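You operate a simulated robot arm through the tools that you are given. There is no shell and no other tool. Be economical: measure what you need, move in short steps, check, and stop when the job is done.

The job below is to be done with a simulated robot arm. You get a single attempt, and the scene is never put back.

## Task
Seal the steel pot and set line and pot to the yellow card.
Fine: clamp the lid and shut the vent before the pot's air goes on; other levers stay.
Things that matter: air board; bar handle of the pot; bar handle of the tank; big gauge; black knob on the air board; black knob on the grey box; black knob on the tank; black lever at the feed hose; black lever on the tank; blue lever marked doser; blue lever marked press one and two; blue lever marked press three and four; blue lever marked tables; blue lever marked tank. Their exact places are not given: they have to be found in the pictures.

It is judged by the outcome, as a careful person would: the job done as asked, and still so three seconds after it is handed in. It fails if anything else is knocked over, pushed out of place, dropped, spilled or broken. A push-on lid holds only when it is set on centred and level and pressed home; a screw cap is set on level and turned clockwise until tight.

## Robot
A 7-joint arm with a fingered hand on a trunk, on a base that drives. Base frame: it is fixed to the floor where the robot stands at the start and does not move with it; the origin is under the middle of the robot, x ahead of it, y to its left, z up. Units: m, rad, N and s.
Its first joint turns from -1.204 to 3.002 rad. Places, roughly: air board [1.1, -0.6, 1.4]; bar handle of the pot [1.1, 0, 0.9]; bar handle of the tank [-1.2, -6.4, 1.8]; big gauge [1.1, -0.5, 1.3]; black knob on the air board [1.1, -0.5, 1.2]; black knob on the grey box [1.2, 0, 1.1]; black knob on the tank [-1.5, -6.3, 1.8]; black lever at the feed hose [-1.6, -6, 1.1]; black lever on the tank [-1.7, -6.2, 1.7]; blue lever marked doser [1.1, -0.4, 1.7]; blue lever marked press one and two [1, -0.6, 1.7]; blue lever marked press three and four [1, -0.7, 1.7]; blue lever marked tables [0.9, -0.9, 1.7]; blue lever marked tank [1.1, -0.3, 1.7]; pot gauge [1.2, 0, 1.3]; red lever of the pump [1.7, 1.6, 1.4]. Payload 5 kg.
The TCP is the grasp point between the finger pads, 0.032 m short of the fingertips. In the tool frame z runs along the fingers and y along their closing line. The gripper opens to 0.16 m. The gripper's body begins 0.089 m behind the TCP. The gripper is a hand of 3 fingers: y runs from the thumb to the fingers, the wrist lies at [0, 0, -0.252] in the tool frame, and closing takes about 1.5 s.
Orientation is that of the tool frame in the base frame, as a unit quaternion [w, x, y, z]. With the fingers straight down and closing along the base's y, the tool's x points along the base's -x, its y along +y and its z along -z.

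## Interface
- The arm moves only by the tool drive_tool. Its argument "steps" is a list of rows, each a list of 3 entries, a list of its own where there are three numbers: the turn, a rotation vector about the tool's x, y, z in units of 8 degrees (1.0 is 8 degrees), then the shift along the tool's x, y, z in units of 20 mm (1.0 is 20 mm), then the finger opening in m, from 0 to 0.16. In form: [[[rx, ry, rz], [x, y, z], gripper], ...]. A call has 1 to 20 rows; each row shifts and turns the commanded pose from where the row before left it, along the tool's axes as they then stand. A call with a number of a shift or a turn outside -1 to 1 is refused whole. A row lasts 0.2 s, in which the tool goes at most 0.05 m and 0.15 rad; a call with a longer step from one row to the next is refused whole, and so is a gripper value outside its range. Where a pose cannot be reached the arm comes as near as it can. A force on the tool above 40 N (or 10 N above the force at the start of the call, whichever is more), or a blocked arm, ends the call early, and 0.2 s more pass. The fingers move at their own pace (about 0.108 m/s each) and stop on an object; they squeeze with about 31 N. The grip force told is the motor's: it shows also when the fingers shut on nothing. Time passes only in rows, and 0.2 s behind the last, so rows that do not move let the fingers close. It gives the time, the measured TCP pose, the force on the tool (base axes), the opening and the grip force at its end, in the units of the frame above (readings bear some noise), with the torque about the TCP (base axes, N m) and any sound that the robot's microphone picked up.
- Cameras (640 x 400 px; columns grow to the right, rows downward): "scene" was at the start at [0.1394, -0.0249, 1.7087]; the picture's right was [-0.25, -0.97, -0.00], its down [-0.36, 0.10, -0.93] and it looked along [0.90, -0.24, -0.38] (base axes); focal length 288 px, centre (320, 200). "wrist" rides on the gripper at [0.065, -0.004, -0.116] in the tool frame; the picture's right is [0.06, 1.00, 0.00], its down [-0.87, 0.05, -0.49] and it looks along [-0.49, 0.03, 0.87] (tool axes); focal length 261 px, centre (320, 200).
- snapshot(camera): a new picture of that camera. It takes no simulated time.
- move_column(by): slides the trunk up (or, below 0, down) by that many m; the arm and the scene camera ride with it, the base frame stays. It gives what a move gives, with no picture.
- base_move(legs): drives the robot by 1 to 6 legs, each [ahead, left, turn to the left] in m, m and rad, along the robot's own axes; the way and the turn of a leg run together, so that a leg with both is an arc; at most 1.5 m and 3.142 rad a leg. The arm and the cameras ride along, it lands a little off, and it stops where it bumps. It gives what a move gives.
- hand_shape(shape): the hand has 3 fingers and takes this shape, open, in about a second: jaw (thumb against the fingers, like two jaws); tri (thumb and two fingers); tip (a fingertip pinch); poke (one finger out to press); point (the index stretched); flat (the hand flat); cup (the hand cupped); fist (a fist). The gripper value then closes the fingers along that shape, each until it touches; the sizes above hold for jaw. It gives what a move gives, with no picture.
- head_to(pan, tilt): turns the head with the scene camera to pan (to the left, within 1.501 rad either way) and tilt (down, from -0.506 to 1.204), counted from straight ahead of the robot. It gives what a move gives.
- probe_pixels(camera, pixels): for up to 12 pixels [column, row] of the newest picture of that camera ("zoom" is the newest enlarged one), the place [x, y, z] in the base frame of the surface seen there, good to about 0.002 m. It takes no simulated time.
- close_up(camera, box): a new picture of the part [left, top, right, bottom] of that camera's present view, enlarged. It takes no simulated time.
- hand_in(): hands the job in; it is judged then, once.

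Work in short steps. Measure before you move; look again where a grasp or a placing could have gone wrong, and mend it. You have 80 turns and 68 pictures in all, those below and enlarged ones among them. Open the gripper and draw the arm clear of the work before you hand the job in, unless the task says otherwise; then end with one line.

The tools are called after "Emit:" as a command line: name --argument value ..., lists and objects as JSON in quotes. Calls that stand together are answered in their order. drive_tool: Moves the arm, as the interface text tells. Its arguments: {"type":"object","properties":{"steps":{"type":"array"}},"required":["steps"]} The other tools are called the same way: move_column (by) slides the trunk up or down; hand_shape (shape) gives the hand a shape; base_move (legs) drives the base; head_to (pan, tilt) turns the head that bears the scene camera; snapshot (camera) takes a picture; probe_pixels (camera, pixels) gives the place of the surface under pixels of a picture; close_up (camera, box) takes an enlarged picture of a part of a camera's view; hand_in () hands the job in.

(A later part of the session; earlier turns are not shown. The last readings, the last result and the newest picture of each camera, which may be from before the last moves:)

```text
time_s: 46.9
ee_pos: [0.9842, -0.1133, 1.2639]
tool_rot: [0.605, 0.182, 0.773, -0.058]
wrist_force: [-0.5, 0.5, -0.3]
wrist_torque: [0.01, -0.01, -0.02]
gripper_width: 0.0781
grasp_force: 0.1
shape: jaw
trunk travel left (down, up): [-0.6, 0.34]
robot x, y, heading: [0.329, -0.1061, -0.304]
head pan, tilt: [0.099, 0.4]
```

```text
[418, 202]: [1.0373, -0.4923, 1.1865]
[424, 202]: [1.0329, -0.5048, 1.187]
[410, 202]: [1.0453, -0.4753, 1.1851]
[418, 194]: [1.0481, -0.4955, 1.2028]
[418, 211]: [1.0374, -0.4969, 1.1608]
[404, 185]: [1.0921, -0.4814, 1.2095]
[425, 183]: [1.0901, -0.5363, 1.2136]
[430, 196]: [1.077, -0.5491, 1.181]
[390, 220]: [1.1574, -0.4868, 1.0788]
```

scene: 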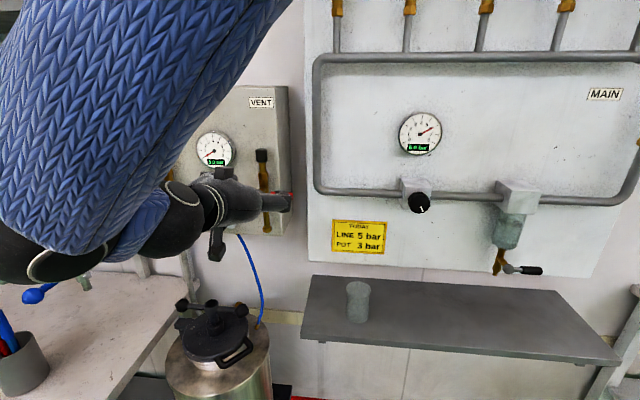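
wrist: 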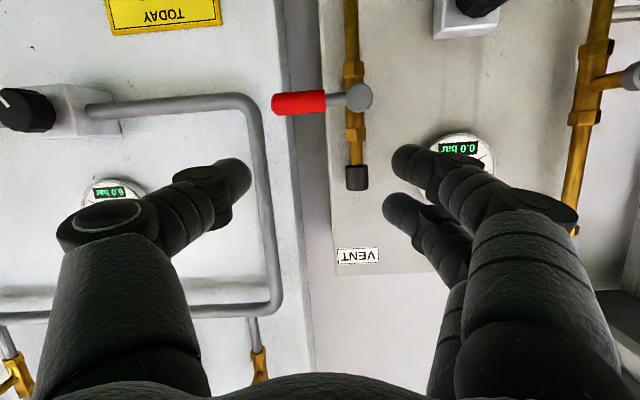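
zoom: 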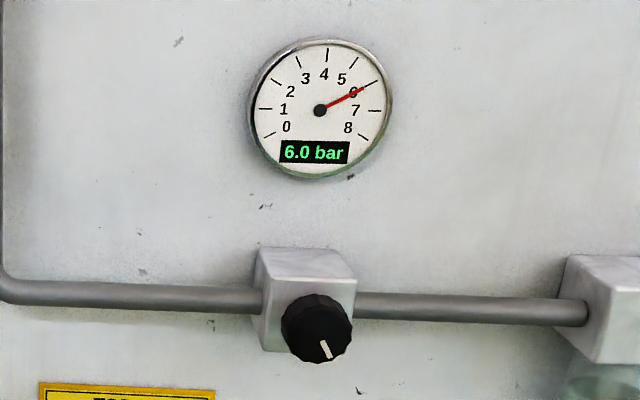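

The knob's front centre is at about (1.037,-0.493,1.182). I level the hand and move right in front of it, staying back 0.15 m, fingers open 0.09.

Emit:
drive_tool --steps '[[[0, 0, 0], [0.24, -1, 0], 0.09], [[0, 0, 0], [0.24, -1, 0], 0.09], [[0, 0, 0], [0.24, -1, 0], 0.09], [[0, 0, 0], [0.24, -1, 0], 0.09], [[0, 0, 0], [0.24, -1, 0], 0.09], [[0, 0, 0], [0.24, -1, 0], 0.09], [[0, 0, 0], [0.24, -1, 0], 0.09], [[0, 0, 0], [0.24, -1, 0], 0.09], [[0, 0, 0], [0.24, -1, 0], 0.09], [[0, 0, 0], [0.24, -1, 0], 0.09], [[0, 0, 0], [0.24, -1, 0], 0.09], [[0, 0, 0], [0.24, -1, 0], 0.09], [[0, 0, 0], [0.24, -1, 0], 0.09], [[0, 0, 0], [0.24, -1, 0], 0.09], [[0, 0, 0], [0.24, -1, 0], 0.09], [[0, 0, 0], [0.24, -1, 0], 0.09], [[0, 0, 0], [0.24, -1, 0], 0.09], [[0, -1, 0], [0, -0.35, 0], 0.09], [[0, -0.9, 0], [0, 0, 0], 0.09]]'

Emit:
snapshot --camera "wrist"

```text
time_s: 51.1
ee_pos: [0.9357, -0.2836, 1.2422]
tool_rot: [0.649, 0.228, 0.725, -0.038]
wrist_force: [0.5, -1.2, -0.3]
wrist_torque: [0.01, 0.0, 0.04]
gripper_width: 0.0897
grasp_force: 0.0
shape: jaw
out of reach, approached as far as the arm can: row 8, 9, 10, 11, 12, 13, 14, 15, 16, 17, 18, 19
trunk travel left (down, up): [-0.6, 0.34]
robot x, y, heading: [0.3331, -0.1036, -0.304]
head pan, tilt: [0.099, 0.4]
stopped in row 19: the arm was blocked; the commanded pose is now the measured one
```

```text
33 pictures are left
```

wrist: 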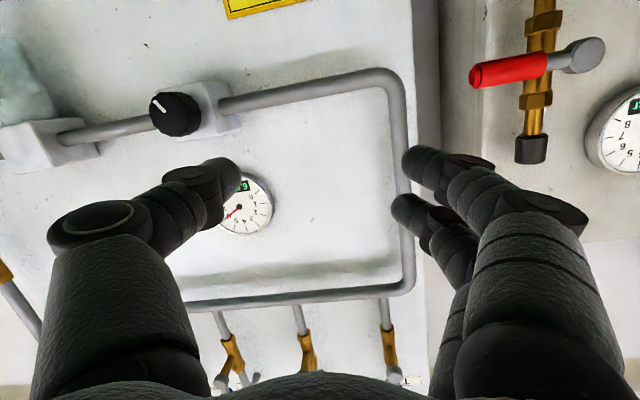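

The arm reaches its limit to the right. I bring the tool 0.1 m back left and drive the base 0.27 m right instead.

Emit:
drive_tool --steps '[[[0, 0, 0], [0, 1, 0], 0.09], [[0, 0, 0], [0, 1, 0], 0.09], [[0, 0, 0], [0, 1, 0], 0.09], [[0, 0, 0], [0, 1, 0], 0.09], [[0, 0, 0], [0, 1, 0], 0.09]]'

Emit:
base_move --legs '[[0, -0.27, 0]]'

Emit:
snapshot --camera "wrist"

```text
time_s: 52.3
ee_pos: [0.9762, -0.1907, 1.2623]
tool_rot: [0.649, 0.226, 0.725, -0.04]
wrist_force: [-0.8, 0.1, 1.0]
wrist_torque: [-0.01, -0.03, -0.02]
gripper_width: 0.0897
grasp_force: 0.0
shape: jaw
trunk travel left (down, up): [-0.6, 0.34]
robot x, y, heading: [0.3312, -0.1023, -0.304]
head pan, tilt: [0.099, 0.4]
```

```text
time_s: 54.2
ee_pos: [0.8948, -0.4541, 1.2629]
tool_rot: [0.649, 0.229, 0.725, -0.041]
wrist_force: [-0.1, -0.4, 0.0]
wrist_torque: [0.02, 0.01, 0.05]
gripper_width: 0.09
grasp_force: 0.0
shape: jaw
trunk travel left (down, up): [-0.6, 0.34]
robot x, y, heading: [0.2479, -0.358, -0.308]
head pan, tilt: [0.099, 0.4]
```

```text
32 pictures are left
```

wrist: 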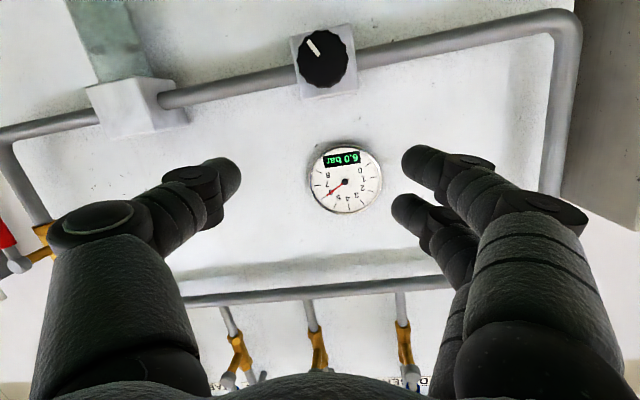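

The knob is ahead and slightly below. I correct the roll (about -14°), line up on the knob's axis and go half way in.

Emit:
drive_tool --steps '[[[0, 0, -0.87], [0, 0, 0], 0.09], [[0, 0, -0.87], [0, 0, 0], 0.09], [[0, 0, 0], [0.92, 0.25, 0], 0.09], [[0, 0, 0], [0.92, 0.25, 0], 0.09], [[0, 0, 0], [0.92, 0.25, 0], 0.09], [[0, 0, 0], [0, 0, 1], 0.09], [[0, 0, 0], [0, 0, 1], 0.09], [[0, 0, 0], [0, 0, 1], 0.09], [[0, 0, 0], [0, 0, 1], 0.09], [[0, 0, 0], [0, 0, 1], 0.09]]'

Emit:
snapshot --camera "wrist"

Emit:
head_to --pan 0.1 --tilt 0.3

Emit:
snapshot --camera "scene"

```text
time_s: 56.4
ee_pos: [0.9875, -0.4784, 1.1962]
tool_rot: [0.639, 0.146, 0.746, -0.119]
wrist_force: [0.6, 0.7, -1.0]
wrist_torque: [-0.02, 0.02, 0.0]
gripper_width: 0.0896
grasp_force: 0.0
shape: jaw
trunk travel left (down, up): [-0.6, 0.34]
robot x, y, heading: [0.252, -0.3621, -0.312]
head pan, tilt: [0.099, 0.4]
```

```text
31 pictures are left
```

wrist: 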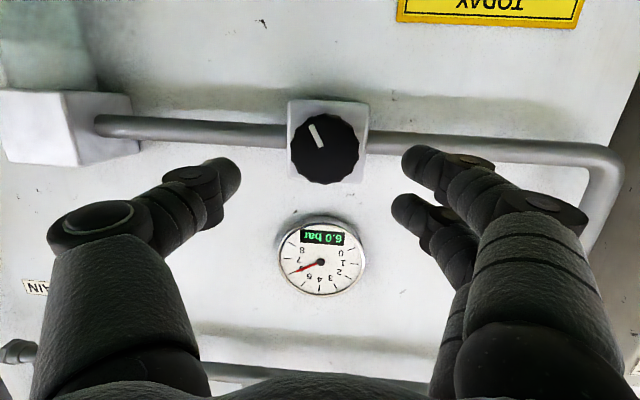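

```text
time_s: 57.1
ee_pos: [0.9856, -0.4802, 1.1935]
tool_rot: [0.638, 0.147, 0.747, -0.12]
wrist_force: [-0.9, -1.0, -0.3]
wrist_torque: [-0.01, 0.0, 0.0]
gripper_width: 0.0896
grasp_force: 0.0
shape: jaw
trunk travel left (down, up): [-0.6, 0.34]
robot x, y, heading: [0.249, -0.3589, -0.309]
head pan, tilt: [0.099, 0.3]
```

```text
30 pictures are left
```

scene: 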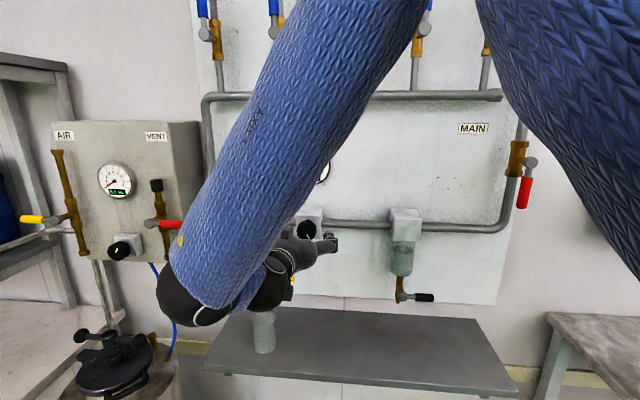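

The knob is centred between the fingers and the line gauge (6.0) is in view. I go the last 6.7 cm and close on the knob.

Emit:
drive_tool --steps '[[[0, 0, 0], [0.05, 0.09, 0.84], 0.09], [[0, 0, 0], [0.05, 0.09, 0.84], 0.09], [[0, 0, 0], [0.05, 0.09, 0.84], 0.09], [[0, 0, 0], [0, 0, 0.84], 0.09], [[0, 0, 0], [0, 0, 0], 0.03], [[0, 0, 0], [0, 0, 0], 0.03], [[0, 0, 0], [0, 0, 0], 0.02], [[0, 0, 0], [0, 0, 0], 0.02], [[0, 0, 0], [0, 0, 0], 0.02]]'

Emit:
snapshot --camera "wrist"

```text
time_s: 59.1
ee_pos: [1.0484, -0.489, 1.1806]
tool_rot: [0.639, 0.139, 0.747, -0.12]
wrist_force: [-6.0, 0.3, -3.0]
wrist_torque: [0.15, 0.15, 0.54]
gripper_width: 0.0482
grasp_force: 31.0
shape: jaw
trunk travel left (down, up): [-0.6, 0.34]
robot x, y, heading: [0.251, -0.3589, -0.307]
head pan, tilt: [0.099, 0.3]
```

```text
29 pictures are left
```

wrist: 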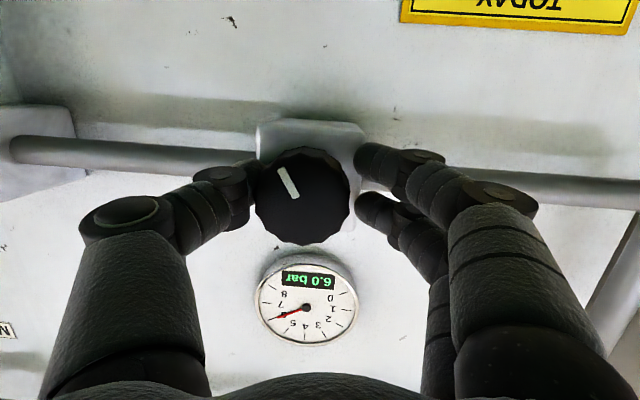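

The knob is gripped (width 0.048, 31 N). I turn 16° counter-clockwise to see how the gauge reacts.

Emit:
drive_tool --steps '[[[0, 0, -0.5], [0, 0, 0], 0.02], [[0, 0, -0.5], [0, 0, 0], 0.02], [[0, 0, -0.5], [0, 0, 0], 0.02], [[0, 0, -0.5], [0, 0, 0], 0.02], [[0, 0, 0], [0, 0, 0], 0.02]]'

Emit:
close_up --camera "wrist" --box '[220, 110, 400, 350]'

```text
time_s: 60.3
ee_pos: [1.0477, -0.4892, 1.1815]
tool_rot: [0.617, 0.034, 0.758, -0.209]
wrist_force: [-5.1, 6.0, 24.3]
wrist_torque: [0.66, -1.01, 0.49]
gripper_width: 0.048
grasp_force: 30.9
shape: jaw
trunk travel left (down, up): [-0.6, 0.34]
robot x, y, heading: [0.251, -0.3572, -0.308]
head pan, tilt: [0.099, 0.3]
```

```text
1.67 times, centred on (310, 230) of wrist
```

zoom: 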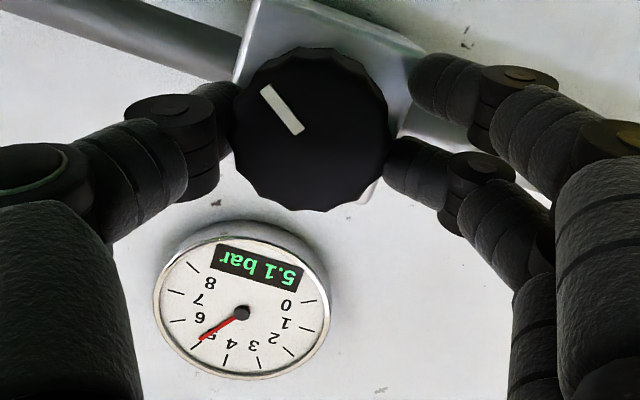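

The gauge reads 5.1 bar after 16°. I turn about 2° more.

Emit:
drive_tool --steps '[[[0, 0, -0.25], [0, 0, 0], 0.02], [[0, 0, 0], [0, 0, 0], 0.02], [[0, 0, 0], [0, 0, 0], 0.02]]'

Emit:
close_up --camera "wrist" --box '[240, 210, 360, 350]'

```text
time_s: 61.1
ee_pos: [1.0466, -0.4903, 1.1799]
tool_rot: [0.612, 0.02, 0.759, -0.219]
wrist_force: [-8.8, 4.9, 15.4]
wrist_torque: [0.6, -0.6, 0.4]
gripper_width: 0.0479
grasp_force: 31.0
shape: jaw
trunk travel left (down, up): [-0.6, 0.34]
robot x, y, heading: [0.2485, -0.3618, -0.311]
head pan, tilt: [0.099, 0.3]
```

```text
2.86 times, centred on (300, 280) of wrist
```

zoom: 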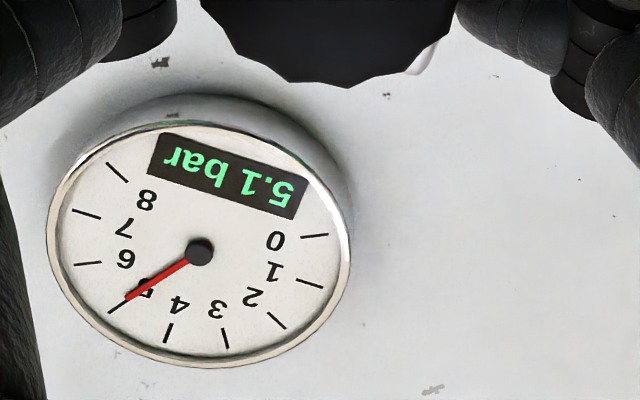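

Still 5.1 bar; another 2°.

Emit:
drive_tool --steps '[[[0, 0, -0.22], [0, 0, 0], 0.02], [[0, 0, 0], [0, 0, 0], 0.02], [[0, 0, 0], [0, 0, 0], 0.02]]'

Emit:
close_up --camera "wrist" --box '[240, 210, 360, 350]'

```text
time_s: 61.9
ee_pos: [1.0456, -0.4895, 1.1808]
tool_rot: [0.609, 0.009, 0.759, -0.229]
wrist_force: [-9.5, 3.6, 9.1]
wrist_torque: [0.78, -0.54, 0.25]
gripper_width: 0.048
grasp_force: 30.9
shape: jaw
trunk travel left (down, up): [-0.6, 0.34]
robot x, y, heading: [0.2498, -0.3633, -0.305]
head pan, tilt: [0.099, 0.3]
```

```text
2.86 times, centred on (300, 280) of wrist
```

zoom: 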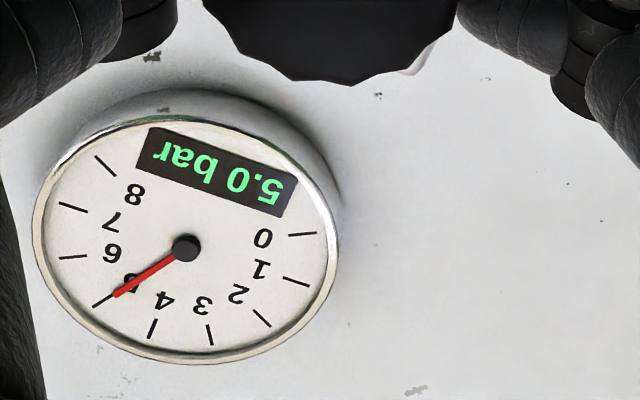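

Line reads 5.0 bar. I release the knob, back off, and check the gauge stays.

Emit:
drive_tool --steps '[[[0, 0, 0], [0, 0, 0], 0.09], [[0, 0, 0], [0, 0, 0], 0.09], [[0, 0, 0], [0, 0, 0], 0.09], [[0, 0, 0], [0, 0, -1], 0.09], [[0, 0, 0], [0, 0, -1], 0.09], [[0, 0, 0], [0, 0, -1], 0.09], [[0, 0, 0], [0, 0, -1], 0.09], [[0, 0, 0], [0, 0, -1], 0.09], [[0, 0, 0], [0, 0, -1], 0.09], [[0, 0, 0], [0, 0, -1], 0.09]]'

Emit:
close_up --camera "wrist" --box '[220, 80, 420, 330]'

Emit:
base_move --legs '[[0, 0.5, 0]]'

Emit:
head_to --pan -0.1 --tilt 0.4

Emit:
snapshot --camera "scene"

Emit:
snapshot --camera "wrist"

```text
time_s: 64.1
ee_pos: [0.9234, -0.4786, 1.1385]
tool_rot: [0.552, 0.057, 0.808, -0.198]
wrist_force: [-0.3, 0.1, -0.2]
wrist_torque: [0.01, 0.01, 0.01]
gripper_width: 0.0895
grasp_force: 0.0
shape: jaw
trunk travel left (down, up): [-0.6, 0.34]
robot x, y, heading: [0.2502, -0.3622, -0.31]
head pan, tilt: [0.099, 0.3]
stopped in row 10: the arm was blocked; the commanded pose is now the measured one
```

```text
1.60 times, centred on (320, 205) of wrist
```

zoom: 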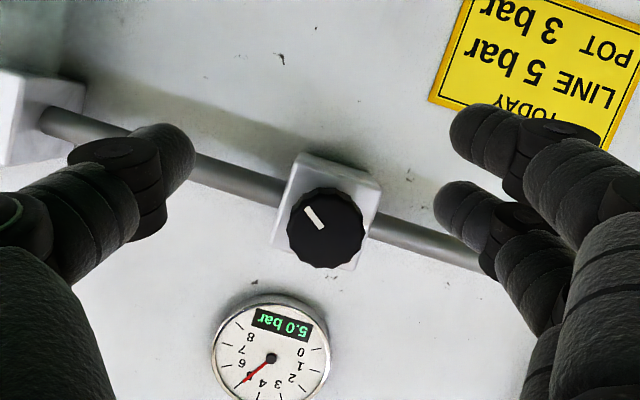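

```text
time_s: 67.1
ee_pos: [1.0748, 0.0121, 1.1389]
tool_rot: [0.554, 0.052, 0.807, -0.196]
wrist_force: [-0.1, 0.2, 0.0]
wrist_torque: [-0.01, 0.0, -0.05]
gripper_width: 0.0893
grasp_force: 0.1
shape: jaw
trunk travel left (down, up): [-0.6, 0.34]
robot x, y, heading: [0.401, 0.1229, -0.293]
head pan, tilt: [0.099, 0.3]
```

```text
time_s: 67.8
ee_pos: [1.0739, 0.0113, 1.1394]
tool_rot: [0.553, 0.053, 0.808, -0.196]
wrist_force: [0.6, 0.4, 0.2]
wrist_torque: [-0.03, -0.01, 0.0]
gripper_width: 0.0893
grasp_force: 0.0
shape: jaw
trunk travel left (down, up): [-0.6, 0.34]
robot x, y, heading: [0.4018, 0.1173, -0.297]
head pan, tilt: [-0.099, 0.4]
```

```text
24 pictures are left
```

scene: 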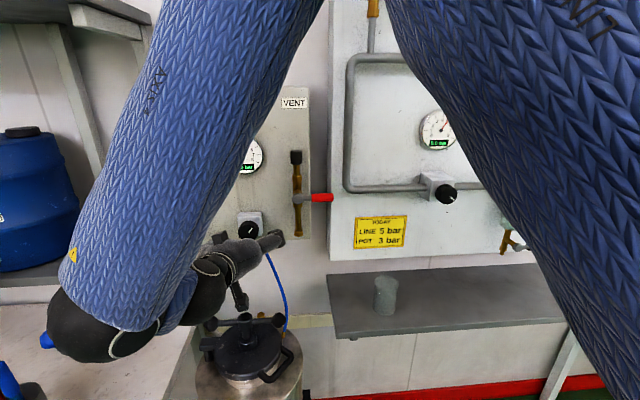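

```text
23 pictures are left
```

wrist: 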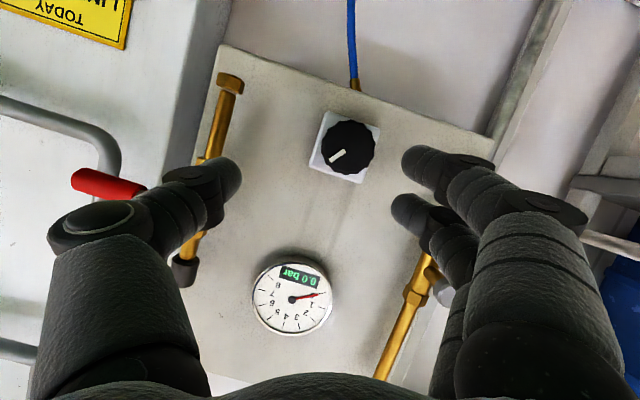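

Line holds 5.0. The forearm's elbow at (90,330) looks near the blue tap (45,340); I measure both, and the yellow lever, before moving left.

Emit:
probe_pixels --camera "scene" --pixels '[[45, 340], [90, 330], [70, 350], [120, 345], [60, 300], [240, 295], [205, 300]]'

Emit:
head_to --pan 0.35 --tilt 0.5

Emit:
snapshot --camera "scene"

```text
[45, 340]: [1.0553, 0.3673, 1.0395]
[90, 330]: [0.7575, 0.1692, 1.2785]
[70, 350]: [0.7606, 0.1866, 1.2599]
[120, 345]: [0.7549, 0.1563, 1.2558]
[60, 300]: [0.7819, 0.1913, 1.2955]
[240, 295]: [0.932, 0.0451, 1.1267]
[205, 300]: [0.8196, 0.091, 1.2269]
```

```text
time_s: 68.7
ee_pos: [1.0751, 0.0109, 1.1391]
tool_rot: [0.554, 0.054, 0.807, -0.197]
wrist_force: [-0.3, 0.7, 0.3]
wrist_torque: [0.01, -0.02, -0.01]
gripper_width: 0.0898
grasp_force: 0.2
shape: jaw
trunk travel left (down, up): [-0.6, 0.34]
robot x, y, heading: [0.4046, 0.1203, -0.294]
head pan, tilt: [0.351, 0.499]
```

```text
22 pictures are left
```

scene: 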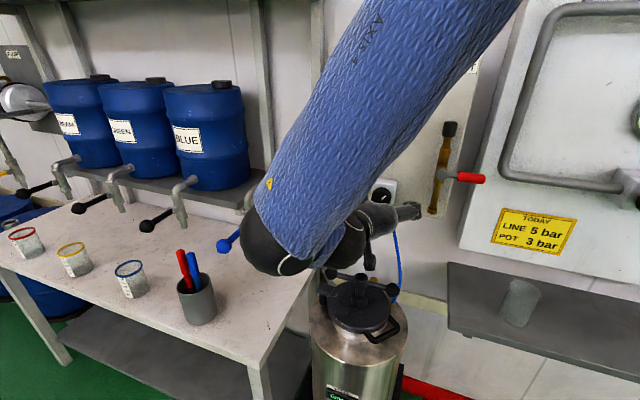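

The elbow is well above the tap. I shut the fingers, back off a little, level the roll and move up-left to just above the yellow handle (pivot lateral side at (1.198,0.123,1.204), handle to the left).

Emit:
drive_tool --steps '[[[0, 0, 0.98], [0, 0, -1], 0.04], [[0, 0, 0.98], [0, 0, -1], 0.0], [[0, 0, 0], [-0.72, 1, 0], 0.0], [[0, 0, 0], [-0.72, 1, 0], 0.0], [[0, 0, 0], [-0.72, 1, 0], 0.0], [[0, 0, 0], [-0.72, 1, 0], 0.0], [[0, 0, 0], [-0.72, 1, 0], 0.0], [[0, 0, 0], [-0.72, 1, 0], 0.0], [[0, 0, 0], [-0.72, 1, 0], 0.0], [[0, 0, 0], [-0.72, 1, 0], 0.0], [[0, 0, 0], [-0.72, 1, 0], 0.0], [[0, 0, 0], [-0.72, 1, 0], 0.0]]'

Emit:
snapshot --camera "wrist"

Emit:
snapshot --camera "scene"

```text
time_s: 71.5
ee_pos: [1.1691, 0.1592, 1.3091]
tool_rot: [0.571, 0.193, 0.791, -0.107]
wrist_force: [-0.9, -0.1, 0.2]
wrist_torque: [0.0, -0.03, 0.05]
gripper_width: 0.0001
grasp_force: 30.9
shape: jaw
trunk travel left (down, up): [-0.6, 0.34]
robot x, y, heading: [0.4005, 0.1225, -0.293]
head pan, tilt: [0.351, 0.499]
stopped in row 12: the arm was blocked; the commanded pose is now the measured one
```

```text
21 pictures are left
```

wrist: 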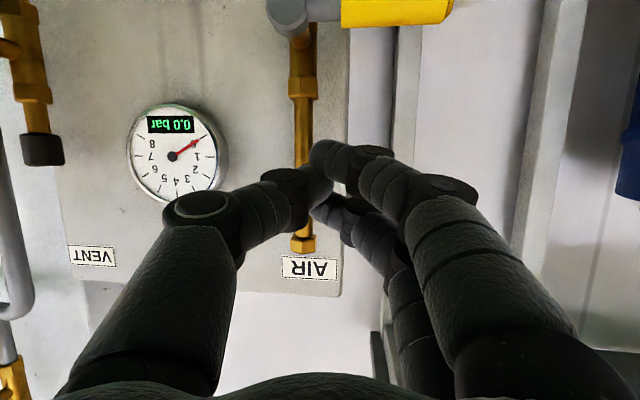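

```text
20 pictures are left
```

scene: 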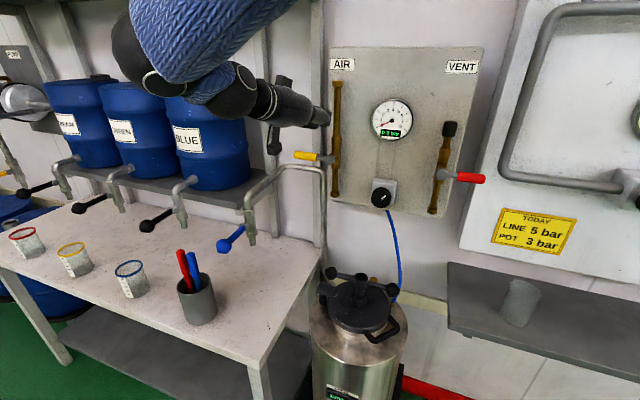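

The fingers are just above the yellow handle. I move in 2 cm and press down gently to see whether the lever opens that way.

Emit:
drive_tool --steps '[[[0, 0, 0], [0, 0.5, 1], 0.0], [[0, 0, 0], [0.6, 0.3, 0.22], 0.0], [[0, 0, 0], [0.6, 0.3, 0.22], 0.0], [[0, 0, 0], [0.6, 0, 0.22], 0.0], [[0, 0, 0], [0.6, 0, 0.22], 0.0], [[0, 0, 0], [0.6, 0, 0.22], 0.0], [[0, 0, 0], [0.6, 0, 0.22], 0.0]]'

Emit:
close_up --camera "scene" --box '[220, 60, 420, 220]'

Emit:
probe_pixels --camera "zoom" --pixels '[[290, 340], [260, 350], [230, 370], [180, 390]]'

```text
time_s: 73.3
ee_pos: [1.2078, 0.1493, 1.2454]
tool_rot: [0.568, 0.216, 0.788, -0.097]
wrist_force: [-0.5, -0.1, 0.0]
wrist_torque: [-0.04, 0.02, 0.0]
gripper_width: 0.0001
grasp_force: 31.3
shape: jaw
trunk travel left (down, up): [-0.6, 0.34]
robot x, y, heading: [0.4036, 0.1201, -0.299]
head pan, tilt: [0.351, 0.499]
stopped in row 7: the arm was blocked; the commanded pose is now the measured one
```

```text
2.50 times, centred on (320, 140) of scene
```

zoom: 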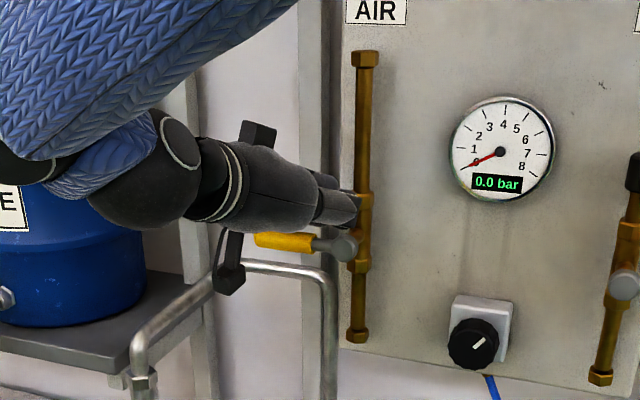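

```text
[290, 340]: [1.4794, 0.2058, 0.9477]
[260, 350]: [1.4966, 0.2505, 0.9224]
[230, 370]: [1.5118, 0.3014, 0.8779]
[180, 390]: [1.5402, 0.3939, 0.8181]
```

The arm is at a joint limit here (no contact force). I back off and drive the base 0.13 m left for better reach.

Emit:
drive_tool --steps '[[[0, 0, 0], [-0.5, 0, -1], 0.0], [[0, 0, 0], [-0.5, 0, -1], 0.0], [[0, 0, 0], [-0.5, 0, -1], 0.0], [[0, 0, 0], [0, -1, -1], 0.0], [[0, 0, 0], [0, -1, -1], 0.0], [[0, 0, 0], [0, -1, 0], 0.0], [[0, 0, 0], [0, -1, 0], 0.0], [[0, 0, 0], [0, -1, 0], 0.0]]'

Emit:
base_move --legs '[[0, 0.13, 0]]'

Emit:
snapshot --camera "wrist"

```text
time_s: 75.1
ee_pos: [1.0849, 0.0951, 1.2973]
tool_rot: [0.57, 0.215, 0.787, -0.099]
wrist_force: [-0.2, -0.3, 0.5]
wrist_torque: [0.0, 0.02, 0.01]
gripper_width: 0.0
grasp_force: 30.8
shape: jaw
trunk travel left (down, up): [-0.6, 0.34]
robot x, y, heading: [0.4035, 0.1236, -0.298]
head pan, tilt: [0.351, 0.499]
```

```text
time_s: 76.4
ee_pos: [1.1246, 0.2233, 1.2969]
tool_rot: [0.569, 0.215, 0.787, -0.099]
wrist_force: [1.0, 1.3, -0.1]
wrist_torque: [-0.01, -0.04, -0.06]
gripper_width: 0.0002
grasp_force: 31.0
shape: jaw
trunk travel left (down, up): [-0.6, 0.34]
robot x, y, heading: [0.4438, 0.2459, -0.298]
head pan, tilt: [0.351, 0.499]
```

```text
18 pictures are left
```

wrist: 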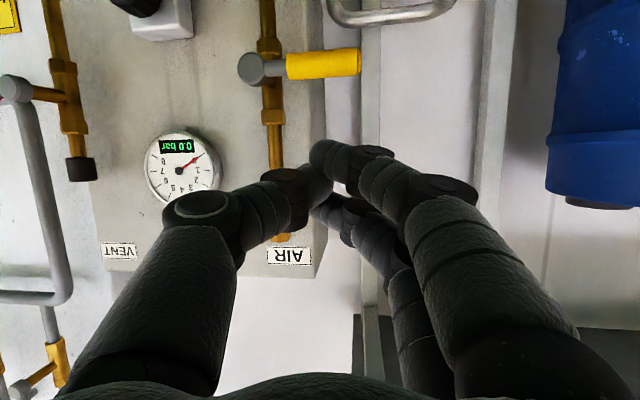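

I move in beside/above the handle again and press down.

Emit:
drive_tool --steps '[[[0, 0, 0], [0, -0.13, 0.9], 0.0], [[0, 0, 0], [0, -0.13, 0.9], 0.0], [[0, 0, 0], [0, -0.13, 0.9], 0.0], [[0, 0, 0], [0, -0.13, 0.9], 0.0], [[0, 0, 0], [-0.1, 0, 0.8], 0.0], [[0, 0, 0], [0.6, 0, 0.22], 0.0], [[0, 0, 0], [0.6, 0, 0.22], 0.0], [[0, 0, 0], [0.6, 0, 0.22], 0.0]]'

Emit:
snapshot --camera "wrist"

```text
time_s: 78.3
ee_pos: [1.1979, 0.1779, 1.2406]
tool_rot: [0.576, 0.217, 0.782, -0.098]
wrist_force: [-1.6, 1.3, 16.1]
wrist_torque: [-0.17, -0.29, -0.12]
gripper_width: 0.0
grasp_force: 31.4
shape: jaw
trunk travel left (down, up): [-0.6, 0.34]
robot x, y, heading: [0.4388, 0.2444, -0.297]
head pan, tilt: [0.351, 0.499]
stopped in row 8: the force on the tool passed its limit at 44 N (the readings are from after the stop); the commanded pose is now the measured one
```

```text
17 pictures are left
```

wrist: 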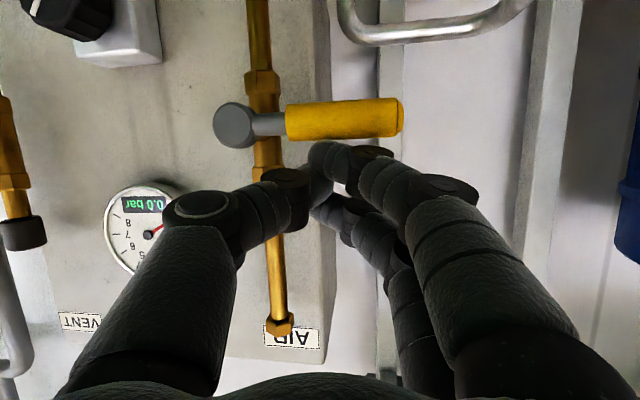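

The lever is at its stop downward (44 N, no motion), so it opens upward. I measure the pipe bend below it, then back off to come in from below.

Emit:
probe_pixels --camera "wrist" --pixels '[[350, 15], [380, 34], [440, 25], [500, 8], [345, 118], [395, 118], [235, 125], [265, 60]]'

Emit:
drive_tool --steps '[[[0, 0, 0], [-0.5, 0, 0], 0.0], [[0, 0, 0], [0, 0, -1], 0.0], [[0, 0, 0], [0, 0, -1], 0.0], [[0, 0, 0], [0, 0, -1], 0.0]]'

```text
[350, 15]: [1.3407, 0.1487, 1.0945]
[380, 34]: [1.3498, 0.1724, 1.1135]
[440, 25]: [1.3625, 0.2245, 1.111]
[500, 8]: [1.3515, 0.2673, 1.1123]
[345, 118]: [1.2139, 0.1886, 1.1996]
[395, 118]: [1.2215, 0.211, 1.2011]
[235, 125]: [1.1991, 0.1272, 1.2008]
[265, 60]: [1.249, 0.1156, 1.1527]
```

```text
time_s: 79.3
ee_pos: [1.1459, 0.1987, 1.2668]
tool_rot: [0.575, 0.215, 0.783, -0.099]
wrist_force: [-0.4, 0.6, 0.2]
wrist_torque: [-0.01, 0.03, 0.0]
gripper_width: 0.0
grasp_force: 31.3
shape: jaw
trunk travel left (down, up): [-0.6, 0.34]
robot x, y, heading: [0.4395, 0.2463, -0.301]
head pan, tilt: [0.351, 0.499]
```

The pipe is well behind, so there is room. I lower the hand, go in below the yellow handle and push up.

Emit:
drive_tool --steps '[[[0, 0, 0], [0.86, -0.08, 0.3], 0.0], [[0, 0, 0], [0.86, -0.08, 0.3], 0.0], [[0, 0, 0], [0.86, -0.08, 0.3], 0.0], [[0, 0, 0], [0.86, -0.08, 0.3], 0.0], [[0, 0, 0], [0.86, -0.08, 0.3], 0.0], [[0, 0, 0], [0.86, -0.08, 0.3], 0.0], [[0, 0, 0], [0.86, -0.08, 0.3], 0.0], [[0, 0, 0], [-0.3, 0.05, 0.86], 0.0], [[0, 0, 0], [-0.3, 0.05, 0.86], 0.0], [[0, 0, 0], [-0.3, 0.05, 0.86], 0.0]]'

Emit:
snapshot --camera "wrist"

```text
time_s: 81.5
ee_pos: [1.202, 0.1766, 1.1377]
tool_rot: [0.573, 0.216, 0.784, -0.099]
wrist_force: [-0.7, -0.2, 0.2]
wrist_torque: [-0.01, -0.01, 0.03]
gripper_width: 0.0
grasp_force: 31.4
shape: jaw
trunk travel left (down, up): [-0.6, 0.34]
robot x, y, heading: [0.4409, 0.2462, -0.298]
head pan, tilt: [0.351, 0.499]
```

```text
16 pictures are left
```

wrist: 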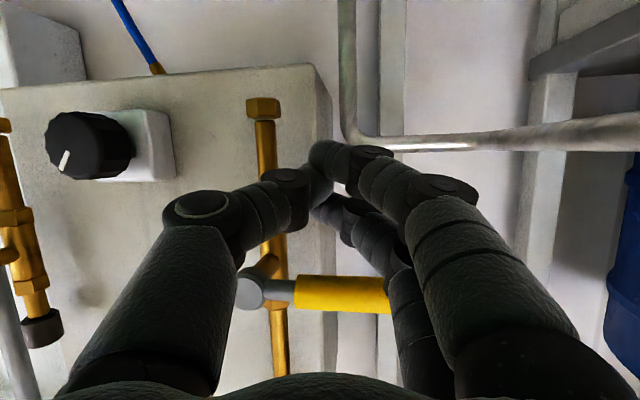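

Clear below the handle. I push straight up now.

Emit:
drive_tool --steps '[[[0, 0, 0], [-0.6, 0, -0.2], 0.0], [[0, 0, 0], [-0.6, 0, -0.2], 0.0], [[0, 0, 0], [-0.6, 0, -0.2], 0.0], [[0, 0, 0], [-0.6, 0, -0.2], 0.0], [[0, 0, 0], [-0.6, 0, -0.2], 0.0], [[0, 0, 0], [-0.6, -0.1, -0.2], 0.0]]'

Emit:
snapshot --camera "scene"

```text
time_s: 82.9
ee_pos: [1.1972, 0.1684, 1.2149]
tool_rot: [0.573, 0.216, 0.784, -0.099]
wrist_force: [1.3, 0.5, -5.7]
wrist_torque: [0.1, 0.16, 0.05]
gripper_width: 0.0
grasp_force: 30.3
shape: jaw
trunk travel left (down, up): [-0.6, 0.34]
robot x, y, heading: [0.4394, 0.2454, -0.301]
head pan, tilt: [0.351, 0.499]
```

```text
15 pictures are left
```

scene: 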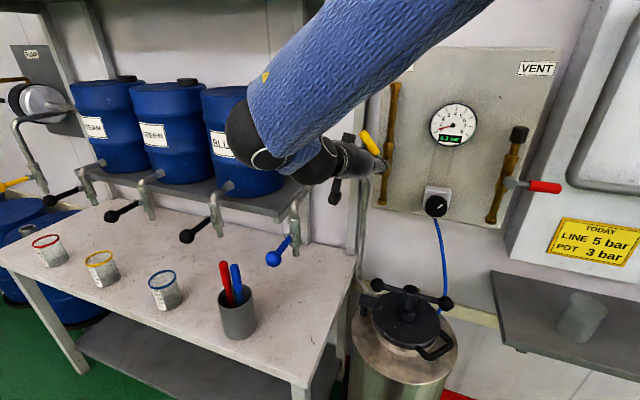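

The yellow handle is swinging up (about 50°). I continue up and then right to finish the quarter turn.

Emit:
drive_tool --steps '[[[0, 0, 0], [-0.6, -0.3, -0.2], 0.0], [[0, 0, 0], [-0.6, -0.3, -0.2], 0.0], [[0, 0, 0], [-0.5, -0.4, -0.15], 0.0], [[0, 0, 0], [-0.2, -0.5, 0], 0.0], [[0, 0, 0], [0, -0.5, 0], 0.0], [[0, 0, 0], [0, -0.4, 0], 0.0]]'

Emit:
close_up --camera "scene" --box '[300, 50, 580, 240]'

```text
time_s: 84.0
ee_pos: [1.1828, 0.1451, 1.2502]
tool_rot: [0.573, 0.212, 0.786, -0.093]
wrist_force: [7.7, 21.4, -1.8]
wrist_torque: [-0.02, 0.11, 0.6]
gripper_width: 0.0004
grasp_force: 30.8
shape: jaw
trunk travel left (down, up): [-0.6, 0.34]
robot x, y, heading: [0.4382, 0.2456, -0.29]
head pan, tilt: [0.351, 0.499]
stopped in row 5: the force on the tool passed its limit at 45 N (the readings are from after the stop); the commanded pose is now the measured one
```

```text
2.11 times, centred on (440, 145) of scene
```

zoom: 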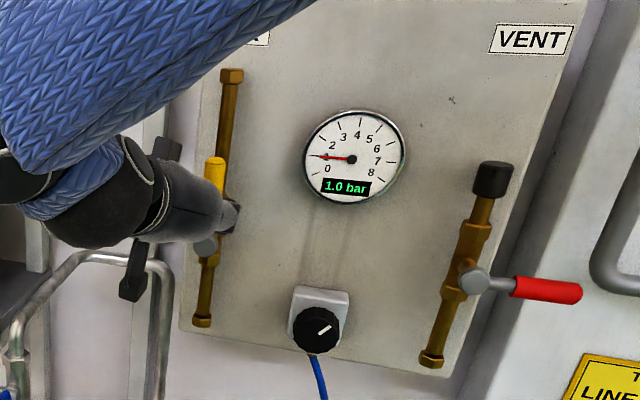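

Air is on: the pot gauge shows 1.0 bar and the lever is at its stop, along the pipe. I measure the pot knob, then back off and shift the base right.

Emit:
probe_pixels --camera "zoom" --pixels '[[310, 328], [325, 330], [318, 315], [318, 345], [335, 332], [298, 298], [345, 298]]'

Emit:
drive_tool --steps '[[[0, 0, 0], [0, 0.8, 0], 0.0], [[0, 0, 0], [0, 0.5, -0.8], 0.0], [[0, 0, 0], [0, 0, -1], 0.0], [[0, 0, 0], [0, 0, -1], 0.0], [[0, 0, 0], [0, 0, -1], 0.04], [[0, 0, 0], [0, 0, -1], 0.09], [[0, 0, 0], [0, 0, -1], 0.09]]'

Emit:
base_move --legs '[[0, -0.18, 0]]'

Emit:
snapshot --camera "wrist"

```text
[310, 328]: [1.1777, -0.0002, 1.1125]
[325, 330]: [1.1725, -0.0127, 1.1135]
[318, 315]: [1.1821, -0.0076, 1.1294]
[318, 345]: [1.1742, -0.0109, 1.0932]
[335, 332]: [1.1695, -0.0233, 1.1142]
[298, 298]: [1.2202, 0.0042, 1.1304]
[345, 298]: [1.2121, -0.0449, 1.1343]
```

```text
time_s: 85.6
ee_pos: [1.0937, 0.211, 1.2915]
tool_rot: [0.574, 0.214, 0.785, -0.095]
wrist_force: [-0.7, 0.6, 0.7]
wrist_torque: [0.03, -0.03, -0.03]
gripper_width: 0.0891
grasp_force: 0.2
shape: jaw
trunk travel left (down, up): [-0.6, 0.34]
robot x, y, heading: [0.4422, 0.2501, -0.297]
head pan, tilt: [0.351, 0.499]
```

```text
time_s: 87.1
ee_pos: [1.0402, 0.0355, 1.2926]
tool_rot: [0.574, 0.213, 0.785, -0.094]
wrist_force: [-0.8, -0.8, 0.7]
wrist_torque: [0.02, 0.02, 0.03]
gripper_width: 0.0894
grasp_force: 0.1
shape: jaw
trunk travel left (down, up): [-0.6, 0.34]
robot x, y, heading: [0.3886, 0.0712, -0.292]
head pan, tilt: [0.351, 0.499]
```

```text
13 pictures are left
```

wrist: 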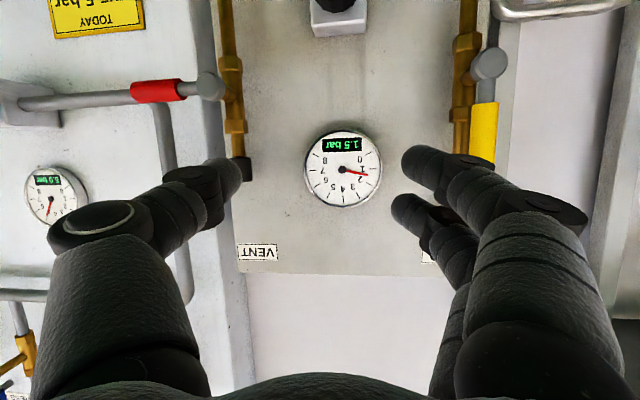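

The pot reads 1.5 bar. I straighten the hand, line up with the pot knob at (1.174,-0.010,1.112) and go part way in.

Emit:
drive_tool --steps '[[[0, -1, 0], [0, 0, 0], 0.09], [[-0.9, 0, 0], [0, 0, 0], 0.09], [[0, 0, 0], [0.93, -0.125, 0], 0.09], [[0, 0, 0], [0.93, -0.125, 0], 0.09], [[0, 0, 0], [0.93, -0.125, 0], 0.09], [[0, 0, 0], [0.93, -0.125, 0], 0.09], [[0, 0, 0], [0.93, -0.125, 0], 0.09], [[0, 0, 0], [0.93, -0.125, 0], 0.09], [[0, 0, 0], [0.93, -0.125, 0], 0.09], [[0, 0, 0], [0.93, -0.125, 0], 0.09], [[0, 0, 0], [0, 0, 1], 0.09], [[0, 0, 0], [0, 0, 1], 0.09], [[0, 0, 0], [0, 0, 1], 0.09], [[0, 0, 0], [0, 0, 1], 0.09], [[0, 0, 0], [0, 0, 1], 0.09]]'

Emit:
snapshot --camera "wrist"

```text
time_s: 89.0
ee_pos: [1.0336, 0.0036, 1.2521]
tool_rot: [0.647, 0.222, 0.729, -0.027]
wrist_force: [0.0, -1.1, 0.6]
wrist_torque: [0.0, -0.01, 0.03]
gripper_width: 0.0896
grasp_force: 0.1
shape: jaw
out of reach, approached as far as the arm can: row 8, 9
trunk travel left (down, up): [-0.6, 0.34]
robot x, y, heading: [0.3911, 0.0719, -0.295]
head pan, tilt: [0.351, 0.499]
stopped in row 9: the arm was blocked; the commanded pose is now the measured one
```

```text
12 pictures are left
```

wrist: 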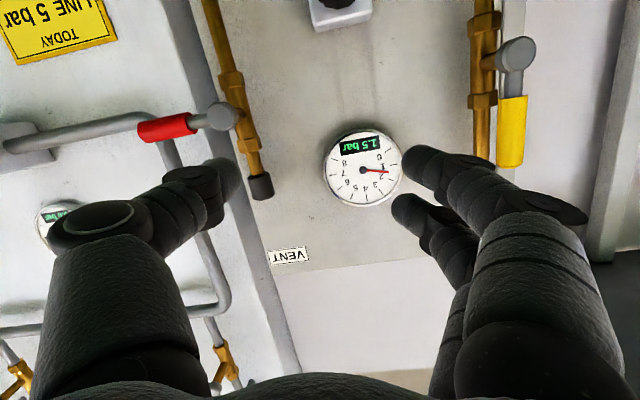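

A joint limit stops the hand from going lower; I lower the trunk 0.13 m instead, roll the hand -40° for turning room, line up and move in part way.

Emit:
move_column --by -0.13

Emit:
drive_tool --steps '[[[0, 0, -1], [0, 0, 0], 0.09], [[0, 0, -1], [0, 0, 0], 0.09], [[0, 0, -1], [0, 0, 0], 0.09], [[0, 0, -1], [0, 0, 0], 0.09], [[0, 0, -1], [0, 0, 0], 0.09], [[0, 0, 0], [-0.69, 0.62, 0], 0.09], [[0, 0, 0], [-0.69, 0.62, 0], 0.09], [[0, 0, 0], [0, 0, 1], 0.09], [[0, 0, 0], [0, 0, 1], 0.09], [[0, 0, 0], [0, 0, 1], 0.09], [[0, 0, 0], [0, 0, 1], 0.09]]'

Emit:
snapshot --camera "wrist"

```text
time_s: 90.5
ee_pos: [1.0333, 0.0043, 1.1223]
tool_rot: [0.647, 0.221, 0.729, -0.027]
wrist_force: [-0.6, 0.3, 0.0]
wrist_torque: [0.0, 0.02, 0.0]
gripper_width: 0.0897
grasp_force: 0.1
shape: jaw
trunk travel left (down, up): [-0.47, 0.47]
robot x, y, heading: [0.3847, 0.0746, -0.289]
head pan, tilt: [0.351, 0.499]
```

```text
time_s: 93.0
ee_pos: [1.123, 0.0131, 1.1189]
tool_rot: [0.598, -0.043, 0.761, -0.249]
wrist_force: [0.0, -0.9, -0.7]
wrist_torque: [0.0, 0.0, -0.04]
gripper_width: 0.0898
grasp_force: 0.1
shape: jaw
trunk travel left (down, up): [-0.47, 0.47]
robot x, y, heading: [0.3878, 0.0724, -0.292]
head pan, tilt: [0.351, 0.499]
```

```text
11 pictures are left
```

wrist: 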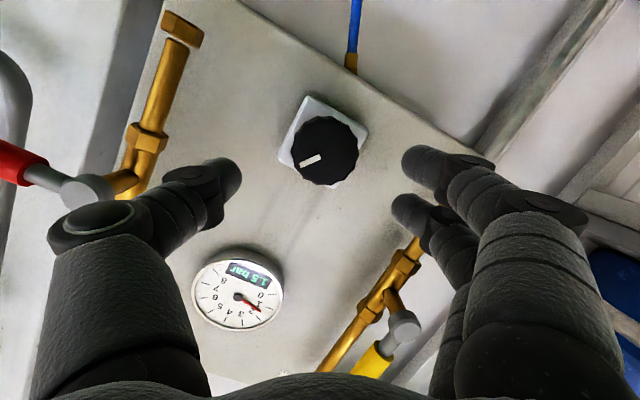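

The pot has settled at 1.5 bar. I go in the last 6.8 cm and close on the knob.

Emit:
drive_tool --steps '[[[0, 0, 0], [0, -0.08, 0.85], 0.09], [[0, 0, 0], [0, -0.08, 0.85], 0.09], [[0, 0, 0], [0, -0.08, 0.85], 0.09], [[0, 0, 0], [0, -0.08, 0.85], 0.09], [[0, 0, 0], [0, 0, 0], 0.03], [[0, 0, 0], [0, 0, 0], 0.03], [[0, 0, 0], [0, 0, 0], 0.02], [[0, 0, 0], [0, 0, 0], 0.02], [[0, 0, 0], [0, 0, 0], 0.02]]'

Emit:
drive_tool --steps '[[[0, 0, 0.6], [0, 0, 0], 0.02], [[0, 0, 0.6], [0, 0, 0], 0.02], [[0, 0, 0.6], [0, 0, 0], 0.02], [[0, 0, 0.6], [0, 0, 0], 0.02], [[0, 0, 0.6], [0, 0, 0], 0.02], [[0, 0, 0], [0, 0, 0], 0.02], [[0, 0, 0], [0, 0, 0], 0.02], [[0, 0, 0], [0, 0, 0], 0.02], [[0, 0, 0], [0, 0, 0], 0.02], [[0, 0, 0], [0, 0, 0], 0.02], [[0, 0, 0], [0, 0, 0], 0.02], [[0, 0, 0], [0, 0, 0], 0.02], [[0, 0, 0], [0, 0, 0], 0.02], [[0, 0, 0], [0, 0, 0], 0.02], [[0, 0, 0], [0, 0, 0], 0.02]]'

Emit:
snapshot --camera "wrist"

```text
time_s: 95.0
ee_pos: [1.1844, -0.0143, 1.1131]
tool_rot: [0.598, -0.044, 0.761, -0.248]
wrist_force: [-20.1, 10.9, -14.8]
wrist_torque: [0.99, 0.07, -0.04]
gripper_width: 0.0513
grasp_force: 31.2
shape: jaw
trunk travel left (down, up): [-0.47, 0.47]
robot x, y, heading: [0.3833, 0.0692, -0.294]
head pan, tilt: [0.351, 0.499]
```

```text
time_s: 96.4
ee_pos: [1.1816, -0.0113, 1.115]
tool_rot: [0.638, 0.114, 0.753, -0.115]
wrist_force: [-13.3, 12.7, 1.3]
wrist_torque: [-0.41, -0.3, 1.5]
gripper_width: 0.0448
grasp_force: 31.0
shape: jaw
trunk travel left (down, up): [-0.47, 0.47]
robot x, y, heading: [0.3924, 0.0707, -0.291]
head pan, tilt: [0.351, 0.499]
stopped in row 7: the force on the tool passed its limit at 40 N (the readings are from after the stop); the commanded pose is now the measured one
```

```text
10 pictures are left
```

wrist: 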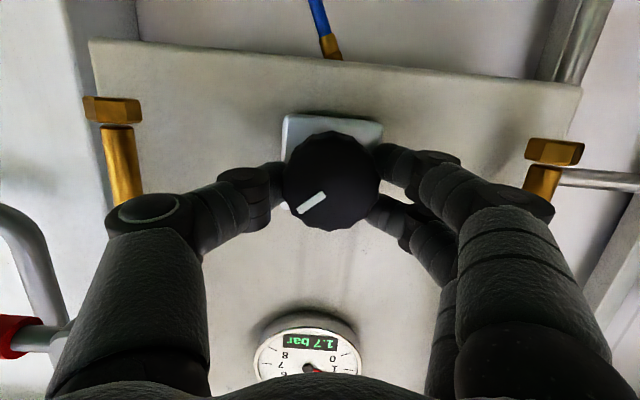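

The gauge shows 1.7 bar; the mark turned in view, so the fingers slipped before seating (width now 0.045). I ease back 3 mm and see where the gauge rests, then turn further.

Emit:
drive_tool --steps '[[[0, 0, 0], [0, 0, -0.15], 0.02], [[0, 0, 0.5], [0, 0, 0], 0.02], [[0, 0, 0.5], [0, 0, 0], 0.02], [[0, 0, 0], [0, 0, 0], 0.02], [[0, 0, 0], [0, 0, 0], 0.02], [[0, 0, 0], [0, 0, 0], 0.02], [[0, 0, 0], [0, 0, 0], 0.02], [[0, 0, 0], [0, 0, 0], 0.02], [[0, 0, 0], [0, 0, 0], 0.02], [[0, 0, 0], [0, 0, 0], 0.02], [[0, 0, 0], [0, 0, 0], 0.02]]'

Emit:
snapshot --camera "wrist"

```text
time_s: 98.4
ee_pos: [1.1805, -0.0103, 1.1116]
tool_rot: [0.642, 0.167, 0.745, -0.071]
wrist_force: [-1.8, 6.7, -4.7]
wrist_torque: [-0.52, -0.25, 1.4]
gripper_width: 0.0436
grasp_force: 31.7
shape: jaw
trunk travel left (down, up): [-0.47, 0.47]
robot x, y, heading: [0.3886, 0.0727, -0.292]
head pan, tilt: [0.351, 0.499]
stopped in row 9: the force on the tool passed its limit at 40 N (the readings are from after the stop); the commanded pose is now the measured one
```

```text
9 pictures are left
```

wrist: 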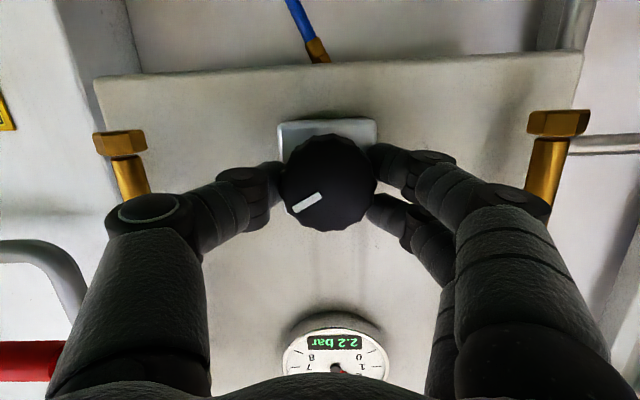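

Now the knob turns with the hand; 2.2 bar. I turn another 10° and wait.

Emit:
drive_tool --steps '[[[0, 0, 0.6], [0, 0, 0], 0.02], [[0, 0, 0.6], [0, 0, 0], 0.02], [[0, 0, 0], [0, 0, 0], 0.02], [[0, 0, 0], [0, 0, 0], 0.02], [[0, 0, 0], [0, 0, 0], 0.02], [[0, 0, 0], [0, 0, 0], 0.02], [[0, 0, 0], [0, 0, 0], 0.02], [[0, 0, 0], [0, 0, 0], 0.02], [[0, 0, 0], [0, 0, 0], 0.02], [[0, 0, 0], [0, 0, 0], 0.02]]'

Emit:
drive_tool --steps '[[[0, 0, 0], [0, 0, 0], 0.02], [[0, 0, 0], [0, 0, 0], 0.02], [[0, 0, 0], [0, 0, 0], 0.02], [[0, 0, 0], [0, 0, 0], 0.02], [[0, 0, 0], [0, 0, 0], 0.02], [[0, 0, 0], [0, 0, 0], 0.02], [[0, 0, 0], [0, 0, 0], 0.02], [[0, 0, 0], [0, 0, 0], 0.02]]'

Emit:
close_up --camera "wrist" --box '[260, 120, 420, 400]'

```text
time_s: 100.6
ee_pos: [1.1799, -0.0094, 1.1104]
tool_rot: [0.646, 0.227, 0.728, -0.018]
wrist_force: [-15.2, 24.7, -25.5]
wrist_torque: [-1.41, 0.04, 2.56]
gripper_width: 0.0445
grasp_force: 30.9
shape: jaw
trunk travel left (down, up): [-0.47, 0.47]
robot x, y, heading: [0.384, 0.0723, -0.295]
head pan, tilt: [0.351, 0.499]
```

```text
time_s: 102.4
ee_pos: [1.181, -0.0092, 1.1109]
tool_rot: [0.646, 0.229, 0.728, -0.019]
wrist_force: [-16.6, 27.2, -28.2]
wrist_torque: [-1.41, 0.13, 2.59]
gripper_width: 0.0446
grasp_force: 31.0
shape: jaw
trunk travel left (down, up): [-0.47, 0.47]
robot x, y, heading: [0.3835, 0.0693, -0.289]
head pan, tilt: [0.351, 0.499]
```

```text
1.43 times, centred on (340, 260) of wrist
```

zoom: 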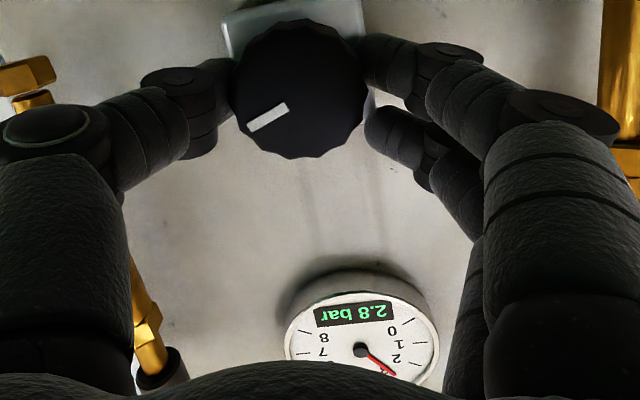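

It has settled at 2.8 bar. I turn about 3.5° more and wait.

Emit:
drive_tool --steps '[[[0, 0, 0.42], [0, 0, 0], 0.02], [[0, 0, 0], [0, 0, 0], 0.02], [[0, 0, 0], [0, 0, 0], 0.02], [[0, 0, 0], [0, 0, 0], 0.02], [[0, 0, 0], [0, 0, 0], 0.02], [[0, 0, 0], [0, 0, 0], 0.02], [[0, 0, 0], [0, 0, 0], 0.02], [[0, 0, 0], [0, 0, 0], 0.02], [[0, 0, 0], [0, 0, 0], 0.02], [[0, 0, 0], [0, 0, 0], 0.02], [[0, 0, 0], [0, 0, 0], 0.02], [[0, 0, 0], [0, 0, 0], 0.02]]'

Emit:
close_up --camera "wrist" --box '[260, 120, 420, 400]'

```text
time_s: 105.0
ee_pos: [1.1792, -0.0102, 1.1123]
tool_rot: [0.646, 0.25, 0.721, 0.001]
wrist_force: [-18.1, 28.4, -26.1]
wrist_torque: [-1.18, -0.31, 2.7]
gripper_width: 0.0448
grasp_force: 30.8
shape: jaw
trunk travel left (down, up): [-0.47, 0.47]
robot x, y, heading: [0.3901, 0.0742, -0.295]
head pan, tilt: [0.351, 0.499]
```

```text
1.43 times, centred on (340, 260) of wrist
```

zoom: 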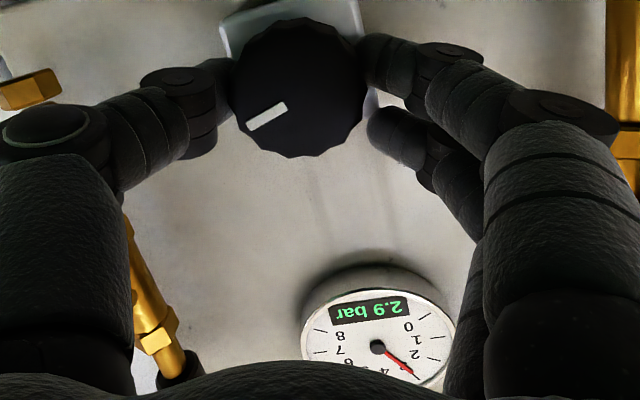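

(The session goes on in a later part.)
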